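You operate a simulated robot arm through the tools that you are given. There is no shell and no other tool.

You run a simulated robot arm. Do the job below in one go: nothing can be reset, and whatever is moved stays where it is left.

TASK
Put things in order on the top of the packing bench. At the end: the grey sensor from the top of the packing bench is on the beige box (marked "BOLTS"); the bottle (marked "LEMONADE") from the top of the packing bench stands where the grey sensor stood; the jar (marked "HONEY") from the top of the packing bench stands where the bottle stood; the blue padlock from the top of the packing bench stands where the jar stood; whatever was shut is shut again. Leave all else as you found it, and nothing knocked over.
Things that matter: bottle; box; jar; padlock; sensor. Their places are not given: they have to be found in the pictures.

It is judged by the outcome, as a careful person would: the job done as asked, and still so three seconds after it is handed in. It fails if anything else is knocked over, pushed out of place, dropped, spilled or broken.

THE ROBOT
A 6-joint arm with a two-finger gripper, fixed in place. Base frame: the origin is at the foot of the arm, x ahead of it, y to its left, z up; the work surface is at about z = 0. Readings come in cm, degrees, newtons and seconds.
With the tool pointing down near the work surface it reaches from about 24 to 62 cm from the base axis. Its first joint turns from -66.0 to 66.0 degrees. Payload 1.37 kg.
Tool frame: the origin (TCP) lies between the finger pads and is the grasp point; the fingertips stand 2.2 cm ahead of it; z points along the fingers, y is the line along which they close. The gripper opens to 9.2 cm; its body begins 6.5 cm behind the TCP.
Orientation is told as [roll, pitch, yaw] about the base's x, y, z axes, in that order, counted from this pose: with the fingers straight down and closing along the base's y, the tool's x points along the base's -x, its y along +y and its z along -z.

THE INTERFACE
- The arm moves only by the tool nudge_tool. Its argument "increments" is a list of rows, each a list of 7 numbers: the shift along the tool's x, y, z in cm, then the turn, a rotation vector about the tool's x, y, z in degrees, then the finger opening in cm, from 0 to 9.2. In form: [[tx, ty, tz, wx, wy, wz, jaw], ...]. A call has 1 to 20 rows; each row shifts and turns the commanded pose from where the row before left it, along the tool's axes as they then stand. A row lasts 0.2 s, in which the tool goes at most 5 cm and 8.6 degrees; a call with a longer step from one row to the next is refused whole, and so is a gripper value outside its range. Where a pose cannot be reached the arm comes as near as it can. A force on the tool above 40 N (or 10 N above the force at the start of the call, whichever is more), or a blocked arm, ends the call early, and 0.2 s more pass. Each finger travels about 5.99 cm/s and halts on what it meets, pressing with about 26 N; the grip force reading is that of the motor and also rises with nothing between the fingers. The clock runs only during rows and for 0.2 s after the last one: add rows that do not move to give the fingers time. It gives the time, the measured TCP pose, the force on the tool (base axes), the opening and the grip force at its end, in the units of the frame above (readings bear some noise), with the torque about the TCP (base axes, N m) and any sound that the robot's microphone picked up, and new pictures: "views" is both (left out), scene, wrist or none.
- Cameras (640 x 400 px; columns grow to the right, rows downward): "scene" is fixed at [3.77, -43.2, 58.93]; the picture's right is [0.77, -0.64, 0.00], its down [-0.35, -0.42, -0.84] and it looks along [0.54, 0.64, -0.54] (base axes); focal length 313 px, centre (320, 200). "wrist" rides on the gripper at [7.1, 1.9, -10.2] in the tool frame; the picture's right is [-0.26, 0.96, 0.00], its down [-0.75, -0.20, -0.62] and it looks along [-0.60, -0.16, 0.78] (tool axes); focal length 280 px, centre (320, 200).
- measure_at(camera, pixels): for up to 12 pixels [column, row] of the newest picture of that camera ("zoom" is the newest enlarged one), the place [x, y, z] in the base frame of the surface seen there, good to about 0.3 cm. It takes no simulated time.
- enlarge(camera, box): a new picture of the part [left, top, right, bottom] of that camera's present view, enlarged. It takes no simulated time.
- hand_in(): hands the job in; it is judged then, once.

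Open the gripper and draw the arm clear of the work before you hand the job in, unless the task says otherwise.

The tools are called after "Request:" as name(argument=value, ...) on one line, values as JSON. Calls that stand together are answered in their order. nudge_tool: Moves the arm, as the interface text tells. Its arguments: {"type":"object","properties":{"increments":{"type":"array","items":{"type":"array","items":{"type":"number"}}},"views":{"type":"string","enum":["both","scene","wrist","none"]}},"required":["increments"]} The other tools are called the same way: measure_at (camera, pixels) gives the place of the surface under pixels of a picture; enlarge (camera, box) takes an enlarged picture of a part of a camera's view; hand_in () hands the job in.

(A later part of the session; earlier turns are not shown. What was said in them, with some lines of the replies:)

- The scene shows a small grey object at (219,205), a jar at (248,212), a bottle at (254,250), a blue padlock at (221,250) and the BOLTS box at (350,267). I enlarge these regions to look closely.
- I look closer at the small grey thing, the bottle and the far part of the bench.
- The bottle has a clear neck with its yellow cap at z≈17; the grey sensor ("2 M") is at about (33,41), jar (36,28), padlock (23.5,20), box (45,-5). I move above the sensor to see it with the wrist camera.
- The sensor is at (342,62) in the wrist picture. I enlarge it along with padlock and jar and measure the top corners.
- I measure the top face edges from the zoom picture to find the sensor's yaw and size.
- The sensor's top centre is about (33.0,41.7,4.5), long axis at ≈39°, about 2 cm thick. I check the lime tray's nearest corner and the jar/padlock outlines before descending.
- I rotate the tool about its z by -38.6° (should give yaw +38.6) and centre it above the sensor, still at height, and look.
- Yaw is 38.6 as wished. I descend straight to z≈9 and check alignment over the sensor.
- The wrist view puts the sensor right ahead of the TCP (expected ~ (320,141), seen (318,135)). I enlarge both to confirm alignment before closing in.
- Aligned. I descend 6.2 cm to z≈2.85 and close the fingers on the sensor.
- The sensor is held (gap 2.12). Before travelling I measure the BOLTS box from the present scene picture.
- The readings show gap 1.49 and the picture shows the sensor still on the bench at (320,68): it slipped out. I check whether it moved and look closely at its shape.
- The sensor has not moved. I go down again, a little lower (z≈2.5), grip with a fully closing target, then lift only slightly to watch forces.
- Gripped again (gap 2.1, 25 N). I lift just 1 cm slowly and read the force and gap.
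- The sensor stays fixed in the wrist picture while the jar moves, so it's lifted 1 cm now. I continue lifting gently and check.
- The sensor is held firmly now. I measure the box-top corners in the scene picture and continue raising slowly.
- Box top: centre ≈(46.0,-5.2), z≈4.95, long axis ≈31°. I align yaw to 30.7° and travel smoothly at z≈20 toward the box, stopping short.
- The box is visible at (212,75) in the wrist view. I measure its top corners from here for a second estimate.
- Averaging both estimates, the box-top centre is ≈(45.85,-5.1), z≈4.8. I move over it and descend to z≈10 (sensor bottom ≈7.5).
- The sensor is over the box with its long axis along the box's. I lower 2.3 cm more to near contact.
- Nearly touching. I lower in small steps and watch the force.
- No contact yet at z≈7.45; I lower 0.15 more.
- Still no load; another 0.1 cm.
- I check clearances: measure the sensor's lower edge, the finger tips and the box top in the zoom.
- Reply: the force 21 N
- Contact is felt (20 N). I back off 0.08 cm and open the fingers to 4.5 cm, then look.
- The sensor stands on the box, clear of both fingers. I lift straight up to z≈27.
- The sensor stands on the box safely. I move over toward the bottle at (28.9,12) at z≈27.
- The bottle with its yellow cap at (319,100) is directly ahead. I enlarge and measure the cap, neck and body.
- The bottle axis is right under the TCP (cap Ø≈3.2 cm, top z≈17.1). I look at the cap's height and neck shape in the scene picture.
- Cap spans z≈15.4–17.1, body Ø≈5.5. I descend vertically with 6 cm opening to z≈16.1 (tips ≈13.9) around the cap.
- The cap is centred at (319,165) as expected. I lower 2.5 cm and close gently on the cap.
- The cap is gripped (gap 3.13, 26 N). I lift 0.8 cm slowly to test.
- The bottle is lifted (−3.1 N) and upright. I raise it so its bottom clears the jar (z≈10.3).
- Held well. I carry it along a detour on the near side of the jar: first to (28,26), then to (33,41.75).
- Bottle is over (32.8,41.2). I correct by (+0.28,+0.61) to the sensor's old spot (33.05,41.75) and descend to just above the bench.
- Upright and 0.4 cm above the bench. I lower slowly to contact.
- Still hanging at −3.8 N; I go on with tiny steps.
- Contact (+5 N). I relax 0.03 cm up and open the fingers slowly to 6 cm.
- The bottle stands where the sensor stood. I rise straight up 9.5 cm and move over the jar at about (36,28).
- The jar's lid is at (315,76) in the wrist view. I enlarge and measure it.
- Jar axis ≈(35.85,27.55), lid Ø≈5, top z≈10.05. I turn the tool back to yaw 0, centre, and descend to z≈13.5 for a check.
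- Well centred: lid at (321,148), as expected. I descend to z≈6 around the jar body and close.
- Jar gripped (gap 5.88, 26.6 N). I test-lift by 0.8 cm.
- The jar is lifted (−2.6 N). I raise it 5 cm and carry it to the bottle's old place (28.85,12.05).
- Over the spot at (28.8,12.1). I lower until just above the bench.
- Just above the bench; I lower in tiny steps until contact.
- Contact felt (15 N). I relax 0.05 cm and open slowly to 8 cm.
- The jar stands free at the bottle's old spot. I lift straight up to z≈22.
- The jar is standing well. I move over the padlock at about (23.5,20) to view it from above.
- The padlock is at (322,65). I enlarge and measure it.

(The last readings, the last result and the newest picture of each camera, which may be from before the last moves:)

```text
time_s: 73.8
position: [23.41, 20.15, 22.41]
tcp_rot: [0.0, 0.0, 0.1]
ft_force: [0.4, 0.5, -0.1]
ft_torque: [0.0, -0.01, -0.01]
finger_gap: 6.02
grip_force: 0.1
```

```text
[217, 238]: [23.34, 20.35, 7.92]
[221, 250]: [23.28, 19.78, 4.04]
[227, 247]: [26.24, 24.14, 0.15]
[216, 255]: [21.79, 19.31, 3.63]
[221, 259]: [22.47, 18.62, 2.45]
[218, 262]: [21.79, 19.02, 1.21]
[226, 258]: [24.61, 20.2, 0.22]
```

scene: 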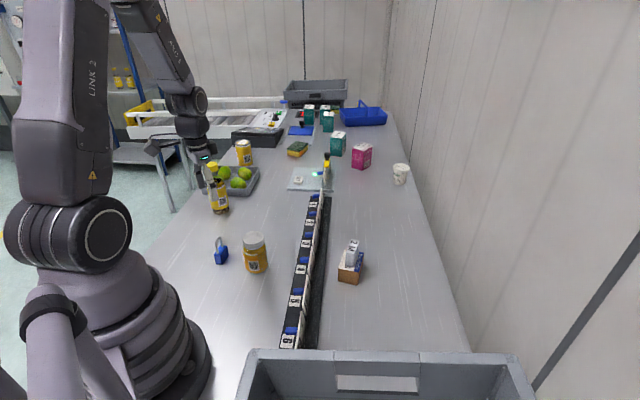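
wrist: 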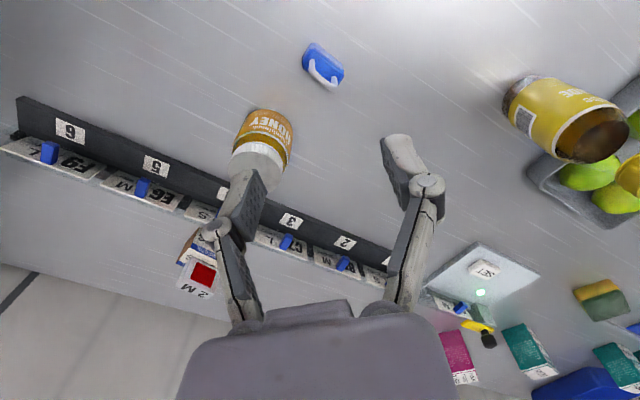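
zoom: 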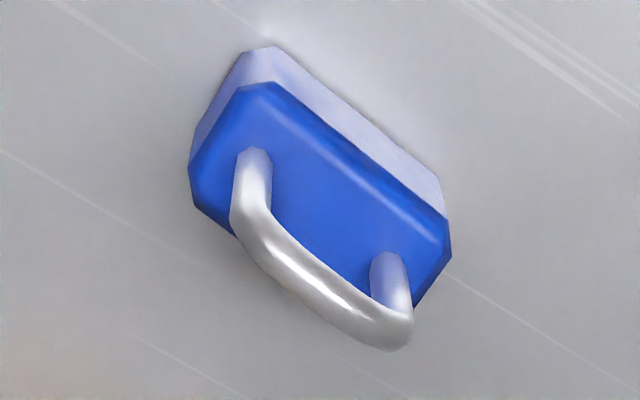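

Padlock: centre ≈(23.08,20.5), long axis ≈40°, thickness ≈2 cm, shackle top z≈7.8. I centre, turn to yaw 40 and descend to z≈11.5 for a check.

Request:
nudge_tool(increments=[[0.42, 0.47, 0, 0, 0, 0, 6], [0, 0, 0, 0, 0, -8, 6], [0, 0, 0, 0, 0, -8, 6], [0, 0, 0, 0, 0, -8, 6], [0, 0, 0, 0, 0, -8, 6], [0, 0, 0, 0, 0, -8, 6], [0, 0, 2, 0, 0, 0, 6], [0, 0, 2.5, 0, 0, 0, 6], [0, 0, 2.5, 0, 0, 0, 6], [0, 0, 2.5, 0, 0, 0, 6], [0, 0, 1.3, 0, 0, 0, 6], [0, 0, 0, 0, 0, 0, 6]])

Request:
enlarge(camera="wrist", box=[230, 40, 410, 220])

Request:
enlarge(camera="scene", box=[160, 180, 280, 280])

```text
time_s: 76.4
position: [22.91, 20.44, 11.59]
tcp_rot: [0.1, 0.1, 40.0]
ft_force: [-0.9, 0.2, -0.2]
ft_torque: [-0.01, -0.02, -0.01]
finger_gap: 5.99
grip_force: 0.1
```

scene: 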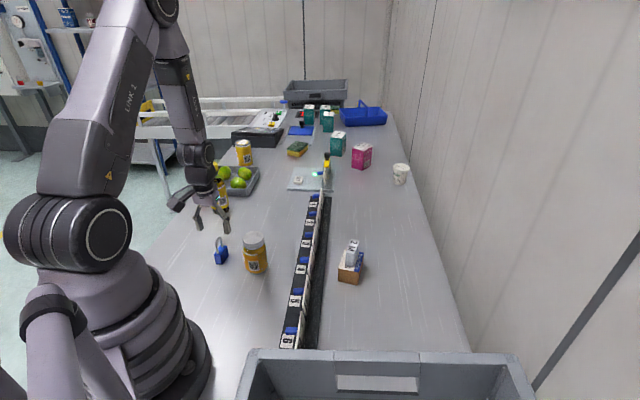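
wrist: 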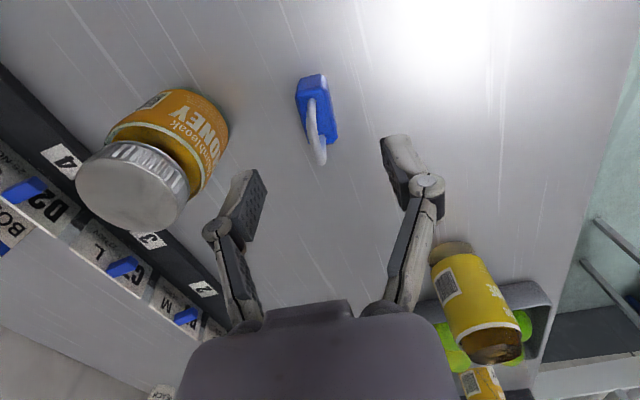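

```text
2.22 times, centred on (320, 130) of wrist
```

zoom: 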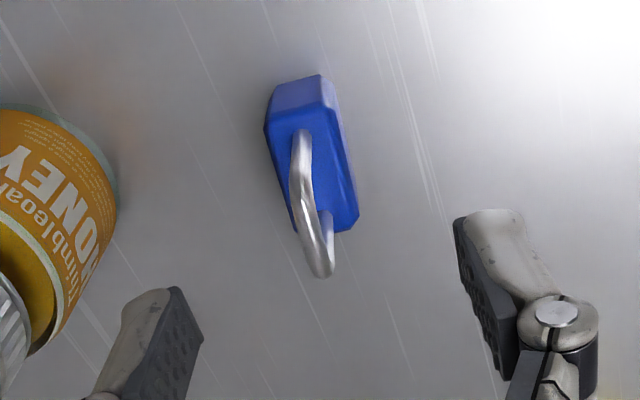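

```text
4.00 times, centred on (220, 230) of scene
```

zoom: 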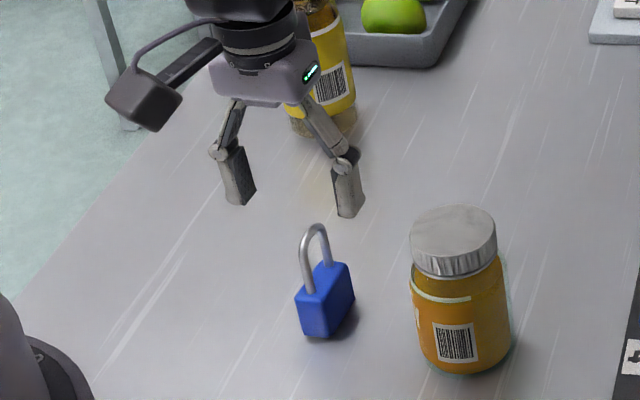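

Aligned with the padlock's long axis. I measure its two long top edges to refine lateral centring.

Request:
measure_at(camera="wrist", pixels=[[300, 108], [305, 125], [326, 98], [333, 118], [317, 112], [315, 150], [320, 160]])

```text
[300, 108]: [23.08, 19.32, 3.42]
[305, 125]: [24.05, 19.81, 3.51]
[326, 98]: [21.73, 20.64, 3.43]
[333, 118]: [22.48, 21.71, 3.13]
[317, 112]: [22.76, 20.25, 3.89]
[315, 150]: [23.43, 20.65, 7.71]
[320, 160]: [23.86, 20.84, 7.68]
```

Centred within ~0.1 cm. I descend to z≈2.5 and close on the padlock body.

Request:
nudge_tool(increments=[[0, 0, 2, 0, 0, 0, 6], [0, 0, 2, 0, 0, 0, 6], [0, 0, 2, 0, 0, 0, 5.5], [0, 0, 1.5, 0, 0, 0, 5], [0, 0, 1, 0, 0, 0, 5], [0, 0, 0.5, 0, 0, 0, 5], [0, 0, 0, 0, 0, 0, 4.2], [0, 0, 0, 0, 0, 0, 3.4], [0, 0, 0, 0, 0, 0, 2.8], [0, 0, 0, 0, 0, 0, 2.2], [0, 0, 0, 0, 0, 0, 1.6], [0, 0, 0, 0, 0, 0, 0], [0, 0, 0, 0, 0, 0, 0], [0, 0, 0, 0, 0, 0, 0]])

Request:
enlarge(camera="scene", box=[160, 180, 280, 280])

```text
time_s: 79.4
position: [23.06, 20.63, 2.54]
tcp_rot: [0.0, 0.0, 40.0]
ft_force: [-0.3, 1.6, 1.0]
ft_torque: [0.0, -0.01, -0.01]
finger_gap: 2.15
grip_force: 26.1
```

scene: 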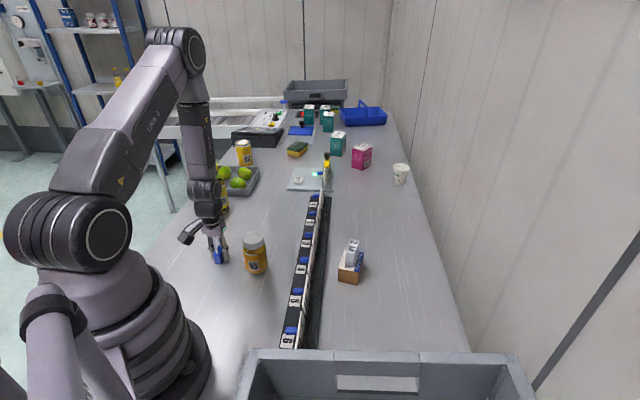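
wrist: 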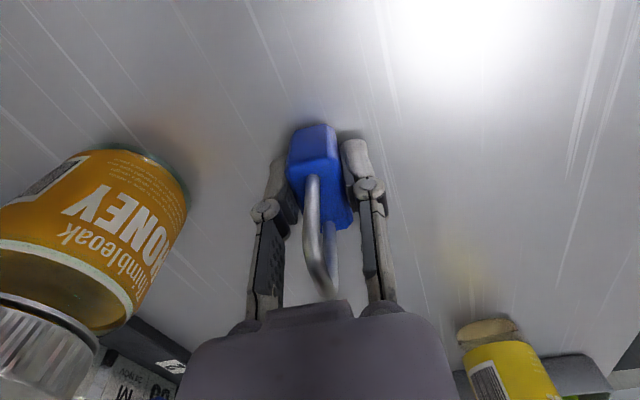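

```text
4.00 times, centred on (220, 230) of scene
```

zoom: 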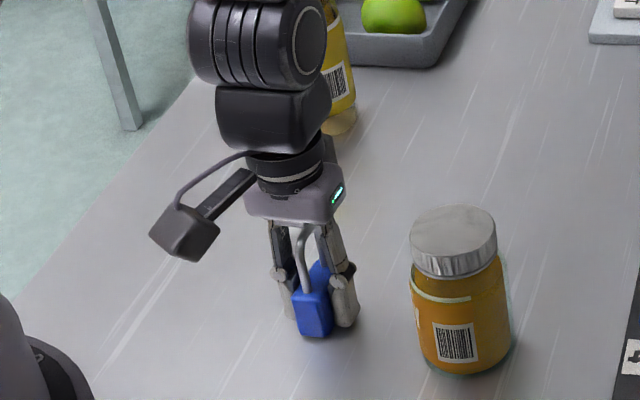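

The padlock is gripped (gap 2.15, 26 N). I test-lift 0.8 cm.

Request:
nudge_tool(increments=[[0, 0, -0.2, 0, 0, 0, 0], [0, 0, -0.3, 0, 0, 0, 0], [0, 0, -0.3, 0, 0, 0, 0], [0, 0, 0, 0, 0, 0, 0]])

Request:
enlarge(camera="scene", box=[160, 180, 280, 280])

```text
time_s: 80.4
position: [23.03, 20.55, 3.37]
tcp_rot: [0.0, 0.0, 40.0]
ft_force: [0.1, 0.5, -1.4]
ft_torque: [-0.02, 0.0, 0.0]
finger_gap: 2.16
grip_force: 25.7
```

scene: 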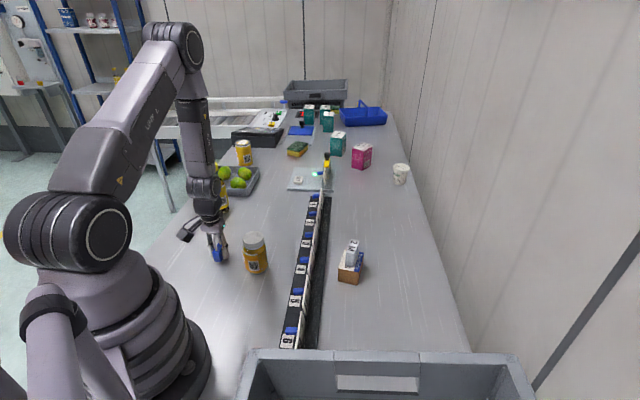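
wrist: 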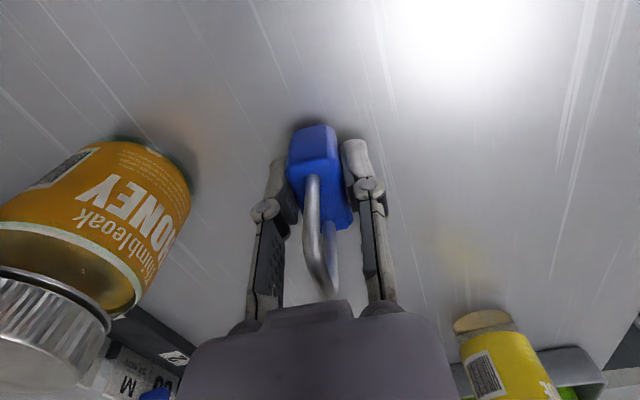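

```text
4.00 times, centred on (220, 230) of scene
```

zoom: 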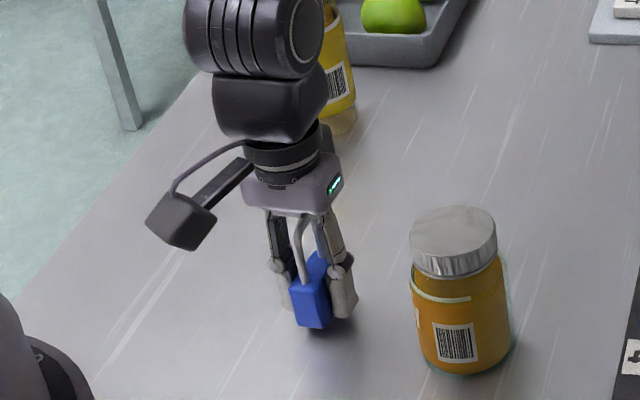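

The padlock is lifted. I raise it 5 cm and carry it to the jar's old place (35.85,27.55).

Request:
nudge_tool(increments=[[0, 0, -0.6, 0, 0, 0, 0], [0, 0, -1.2, 0, 0, 0, 0], [0, 0, -1.4, 0, 0, 0, 0], [0, 0, -1.2, 0, 0, 0, 0], [0, 0, -0.6, 0, 0, 0, 0], [-0.716, -0.141, 0, 0, 0, 0, 0], [-1.432, -0.281, 0, 0, 0, 0, 0], [-1.861, -0.365, 0, 0, 0, 0, 0], [-2.004, -0.394, 0, 0, 0, 0, 0], [-2.004, -0.394, 0, 0, 0, 0, 0], [-2.004, -0.394, 0, 0, 0, 0, 0], [-1.861, -0.365, 0, 0, 0, 0, 0], [-1.432, -0.281, 0, 0, 0, 0, 0], [-1.002, -0.197, 0, 0, 0, 0, 0], [0, 0, 0, 0, 0, 0, 0]])

```text
time_s: 83.6
position: [35.89, 27.6, 8.44]
tcp_rot: [0.1, 0.0, 39.9]
ft_force: [0.1, 0.4, -0.8]
ft_torque: [0.0, -0.01, -0.02]
finger_gap: 2.12
grip_force: 25.8
```

scene: 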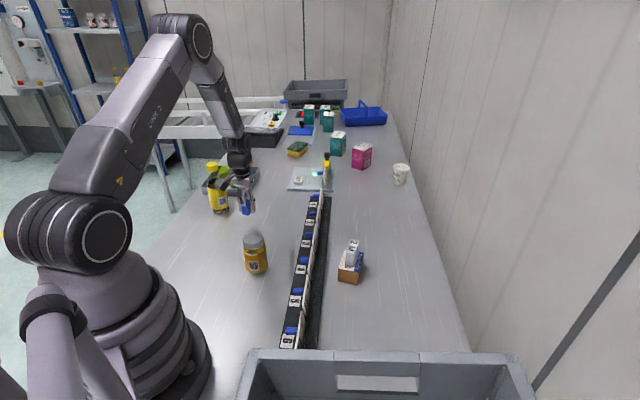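
wrist: 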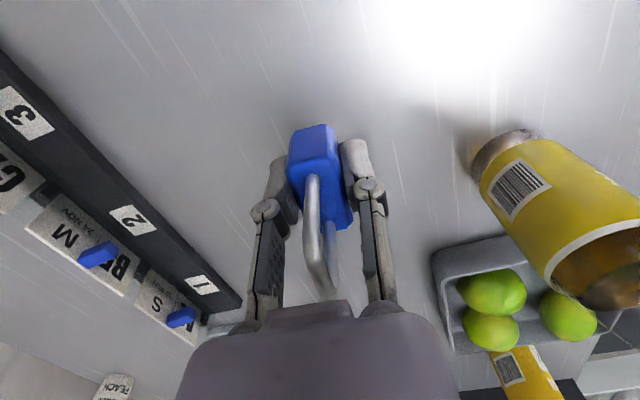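

Padlock is above the jar's old spot. I lower it to just above the bench.

Request:
nudge_tool(increments=[[0, 0, 0.7, 0, 0, 0, 0], [0, 0, 1.3, 0, 0, 0, 0], [0, 0, 1.3, 0, 0, 0, 0], [0, 0, 1.1, 0, 0, 0, 0], [0, 0, 0.7, 0, 0, 0, 0], [0, 0, 0.4, 0, 0, 0, 0], [0, 0, 0.15, 0, 0, 0, 0], [0, 0, 0, 0, 0, 0, 0]])

Request:
enlarge(camera="scene", box=[195, 150, 295, 240])

```text
time_s: 85.4
position: [35.74, 27.61, 2.75]
tcp_rot: [0.0, 0.0, 40.0]
ft_force: [-0.6, 0.2, -1.6]
ft_torque: [-0.04, -0.03, 0.01]
finger_gap: 2.12
grip_force: 25.3
```

scene: 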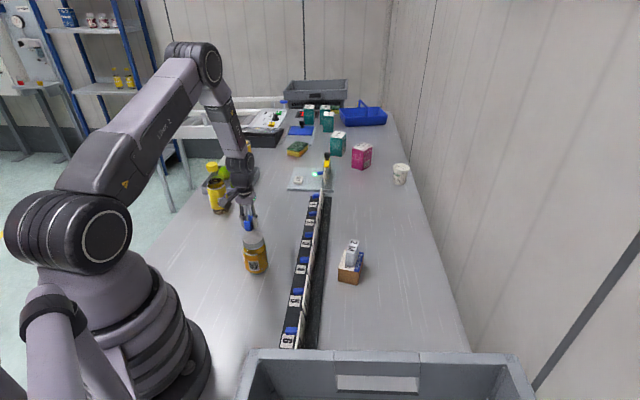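
wrist: 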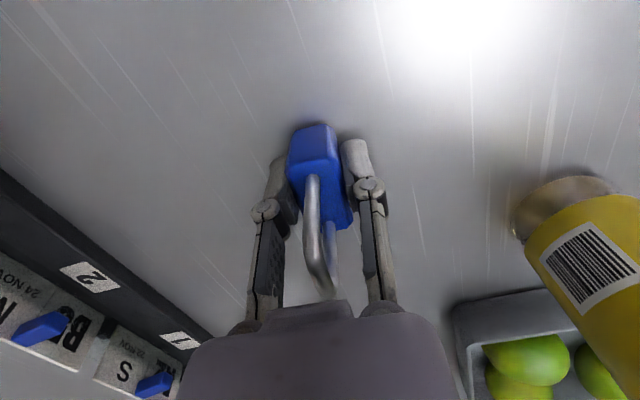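

```text
4.44 times, centred on (245, 195) of scene
```

zoom: 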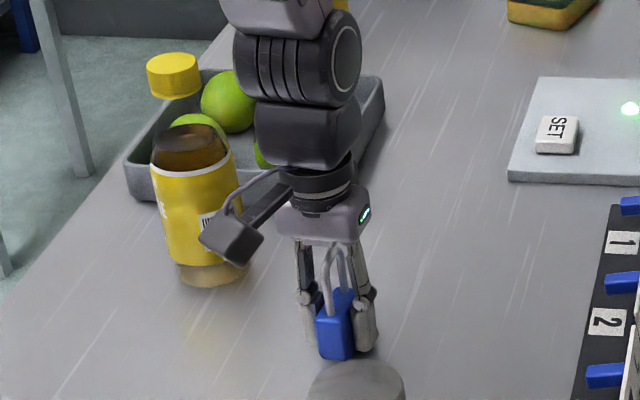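

Just above the bench (cmd z≈2.71). I lower in tiny steps until contact.

Request:
nudge_tool(increments=[[0, 0, 0.06, 0, 0, 0, 0], [0, 0, 0.05, 0, 0, 0, 0], [0, 0, 0, 0, 0, 0, 0]], views="none")

```text
time_s: 86.2
position: [35.91, 27.64, 2.67]
tcp_rot: [0.0, 0.0, 40.0]
ft_force: [0.5, 0.7, 0.0]
ft_torque: [0.0, -0.03, 0.02]
finger_gap: 2.12
grip_force: 25.4
```

Request:
nudge_tool(increments=[[0, 0, 0.04, 0, 0, 0, 0], [0, 0, 0.04, 0, 0, 0, 0], [0, 0, 0, 0, 0, 0, 0]], views="none")

```text
time_s: 87.0
position: [35.72, 27.49, 2.66]
tcp_rot: [0.0, -0.1, 40.0]
ft_force: [-2.5, 0.3, 9.0]
ft_torque: [0.02, 0.11, 0.0]
finger_gap: 2.13
grip_force: 26.1
```

Contact (9 N). I relax slightly and open the fingers slowly to 5 cm.

Request:
nudge_tool(increments=[[0, 0, -0.04, 0, 0, 0, 0], [0, 0, 0, 0, 0, 0, 1.9], [0, 0, 0, 0, 0, 0, 2.4], [0, 0, 0, 0, 0, 0, 3], [0, 0, 0, 0, 0, 0, 4], [0, 0, 0, 0, 0, 0, 5], [0, 0, 0, 0, 0, 0, 5]])

Request:
enlarge(camera="scene", box=[195, 150, 295, 240])

```text
time_s: 88.6
position: [35.66, 27.6, 2.67]
tcp_rot: [0.0, 0.1, 40.0]
ft_force: [-0.8, -0.1, -0.4]
ft_torque: [0.0, 0.01, 0.03]
finger_gap: 4.97
grip_force: 0.1
```

scene: 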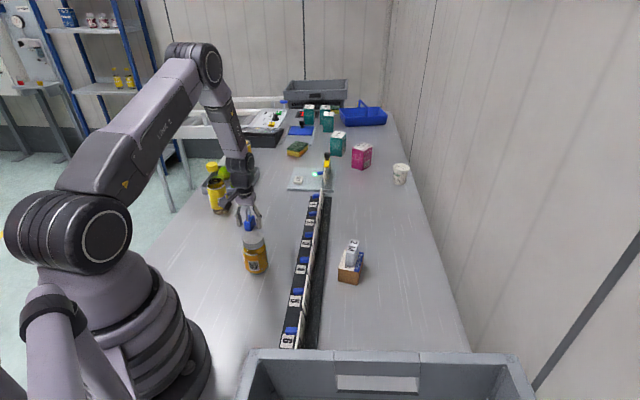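
wrist: 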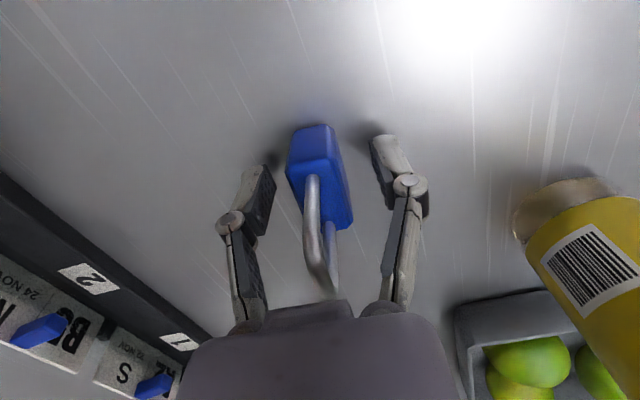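

```text
4.44 times, centred on (245, 195) of scene
```

zoom: 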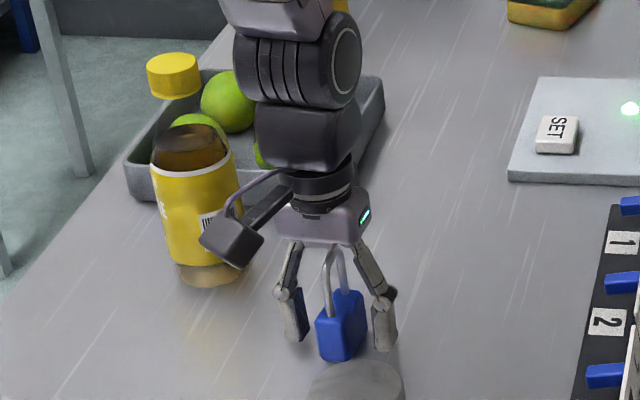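

The padlock stands free between the fingers. I lift straight up to z≈25.

Request:
nudge_tool(increments=[[0, 0, -0.5, 0, 0, 0, 5], [0, 0, -1, 0, 0, 0, 5], [0, 0, -1.5, 0, 0, 0, 5], [0, 0, -2, 0, 0, 0, 5], [0, 0, -2.5, 0, 0, 0, 5], [0, 0, -3, 0, 0, 0, 5], [0, 0, -3, 0, 0, 0, 5], [0, 0, -3, 0, 0, 0, 5], [0, 0, -3, 0, 0, 0, 5], [0, 0, -3, 0, 0, 0, 5], [0, 0, 0, 0, 0, 0, 5]])

Request:
enlarge(camera="scene", box=[180, 150, 380, 300])

```text
time_s: 91.0
position: [35.69, 27.63, 25.01]
tcp_rot: [0.1, 0.0, 39.9]
ft_force: [0.1, -0.6, 0.2]
ft_torque: [0.01, -0.01, -0.02]
finger_gap: 5.02
grip_force: 0.0
```

scene: 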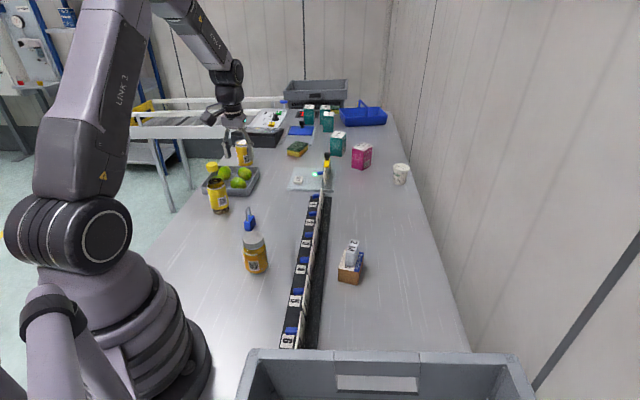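
wrist: 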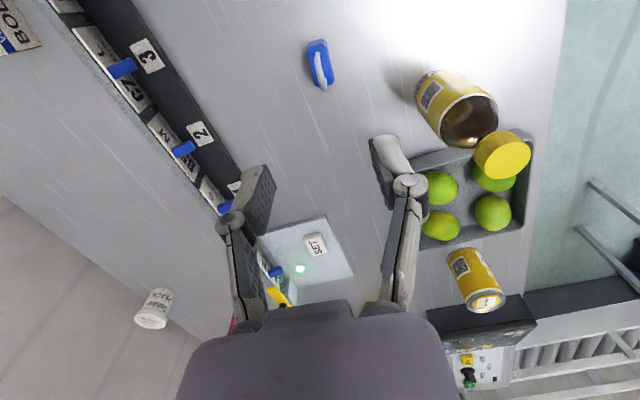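

```text
2.67 times, centred on (280, 225) of scene
```

zoom: 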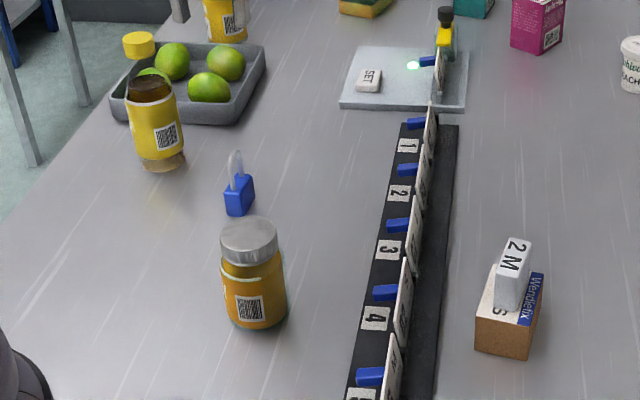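

All four items stand in their places. I measure the final positions as a check and return the arm to its starting pose, open and clear.

Request:
measure_at(camera="scene", pixels=[[214, 166], [219, 200], [250, 224], [249, 210], [254, 238], [352, 250], [340, 282], [357, 285]])

Request:
nudge_tool(increments=[[0, 0, -1, 0, 0, 8, 6], [0, 0, 0, 0, 0, 8, 7], [0, 0, 0, 0, 0, 8, 8], [0, 0, 0, 0, 0, 8, 9], [0, 0, 0, 0, 0, 8, 9.2], [-0.62, 1.96, 0, 0, 0, 0, 9.2], [-0.62, 1.96, 0, 0, 0, 0, 9.2], [0, 0, 0, 0, 0, 0, 9.2], [0, 0, 0, 0, 0, 0, 9.2]])

Request:
enlarge(camera="scene", box=[180, 150, 380, 300])

```text
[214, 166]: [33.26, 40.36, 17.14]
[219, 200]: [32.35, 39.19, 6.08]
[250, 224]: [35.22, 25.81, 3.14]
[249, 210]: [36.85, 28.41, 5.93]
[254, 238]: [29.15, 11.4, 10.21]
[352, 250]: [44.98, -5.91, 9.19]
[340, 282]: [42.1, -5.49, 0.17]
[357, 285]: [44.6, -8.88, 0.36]
```

```text
time_s: 93.0
position: [37.0, 31.6, 26.08]
tcp_rot: [0.1, 0.0, 0.0]
ft_force: [-1.0, 0.2, -0.4]
ft_torque: [0.01, -0.03, -0.02]
finger_gap: 9.22
grip_force: 0.1
```

scene: 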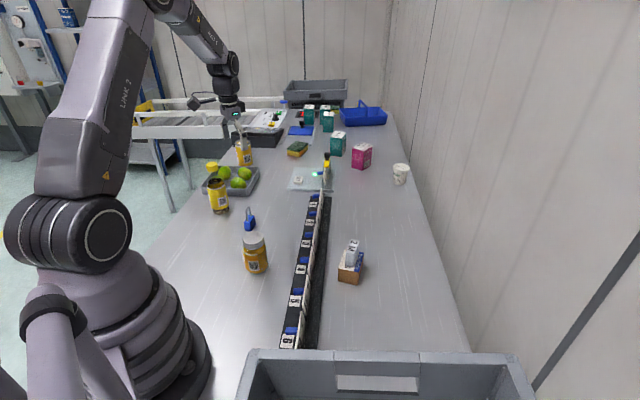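
wrist: 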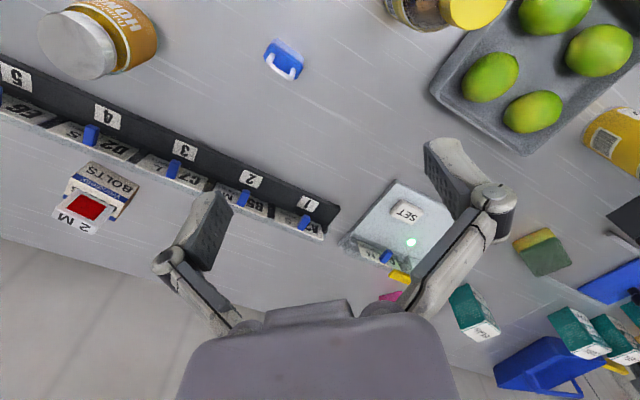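

```text
2.67 times, centred on (280, 225) of scene
```

zoom: 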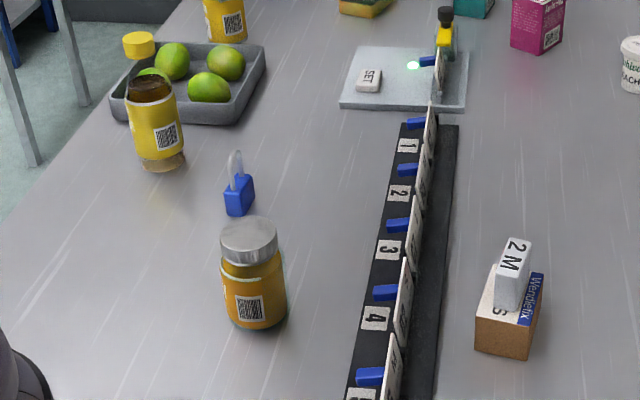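

The final pictures show the sensor upright on the BOLTS box at (352,250). The bottle is at the sensor's old place, the jar at the bottle's and the padlock at the jar's. The tray, rail and other items are unmoved, and the arm is clear with the gripper open, so I hand in.

Request:
hand_in()

```text
The job is handed in.
```

The job is handed in, and all four things are where you asked on the packing bench:

- **Sensor:** the grey sensor ("2 M") stands upright on top of the BOLTS box.
- **Bottle:** the LEMONADE bottle stands where the sensor stood.
- **Jar:** the HONEY jar stands where the bottle stood.
- **Padlock:** the blue padlock stands, shackle up, where the jar stood.

The first grip on the sensor slipped as I lifted. It stayed where it stood, undisturbed, and the second grip held. In the final pictures nothing else looks moved or knocked over. I opened nothing, so there was nothing to shut. The arm is back near its starting position with the gripper open.
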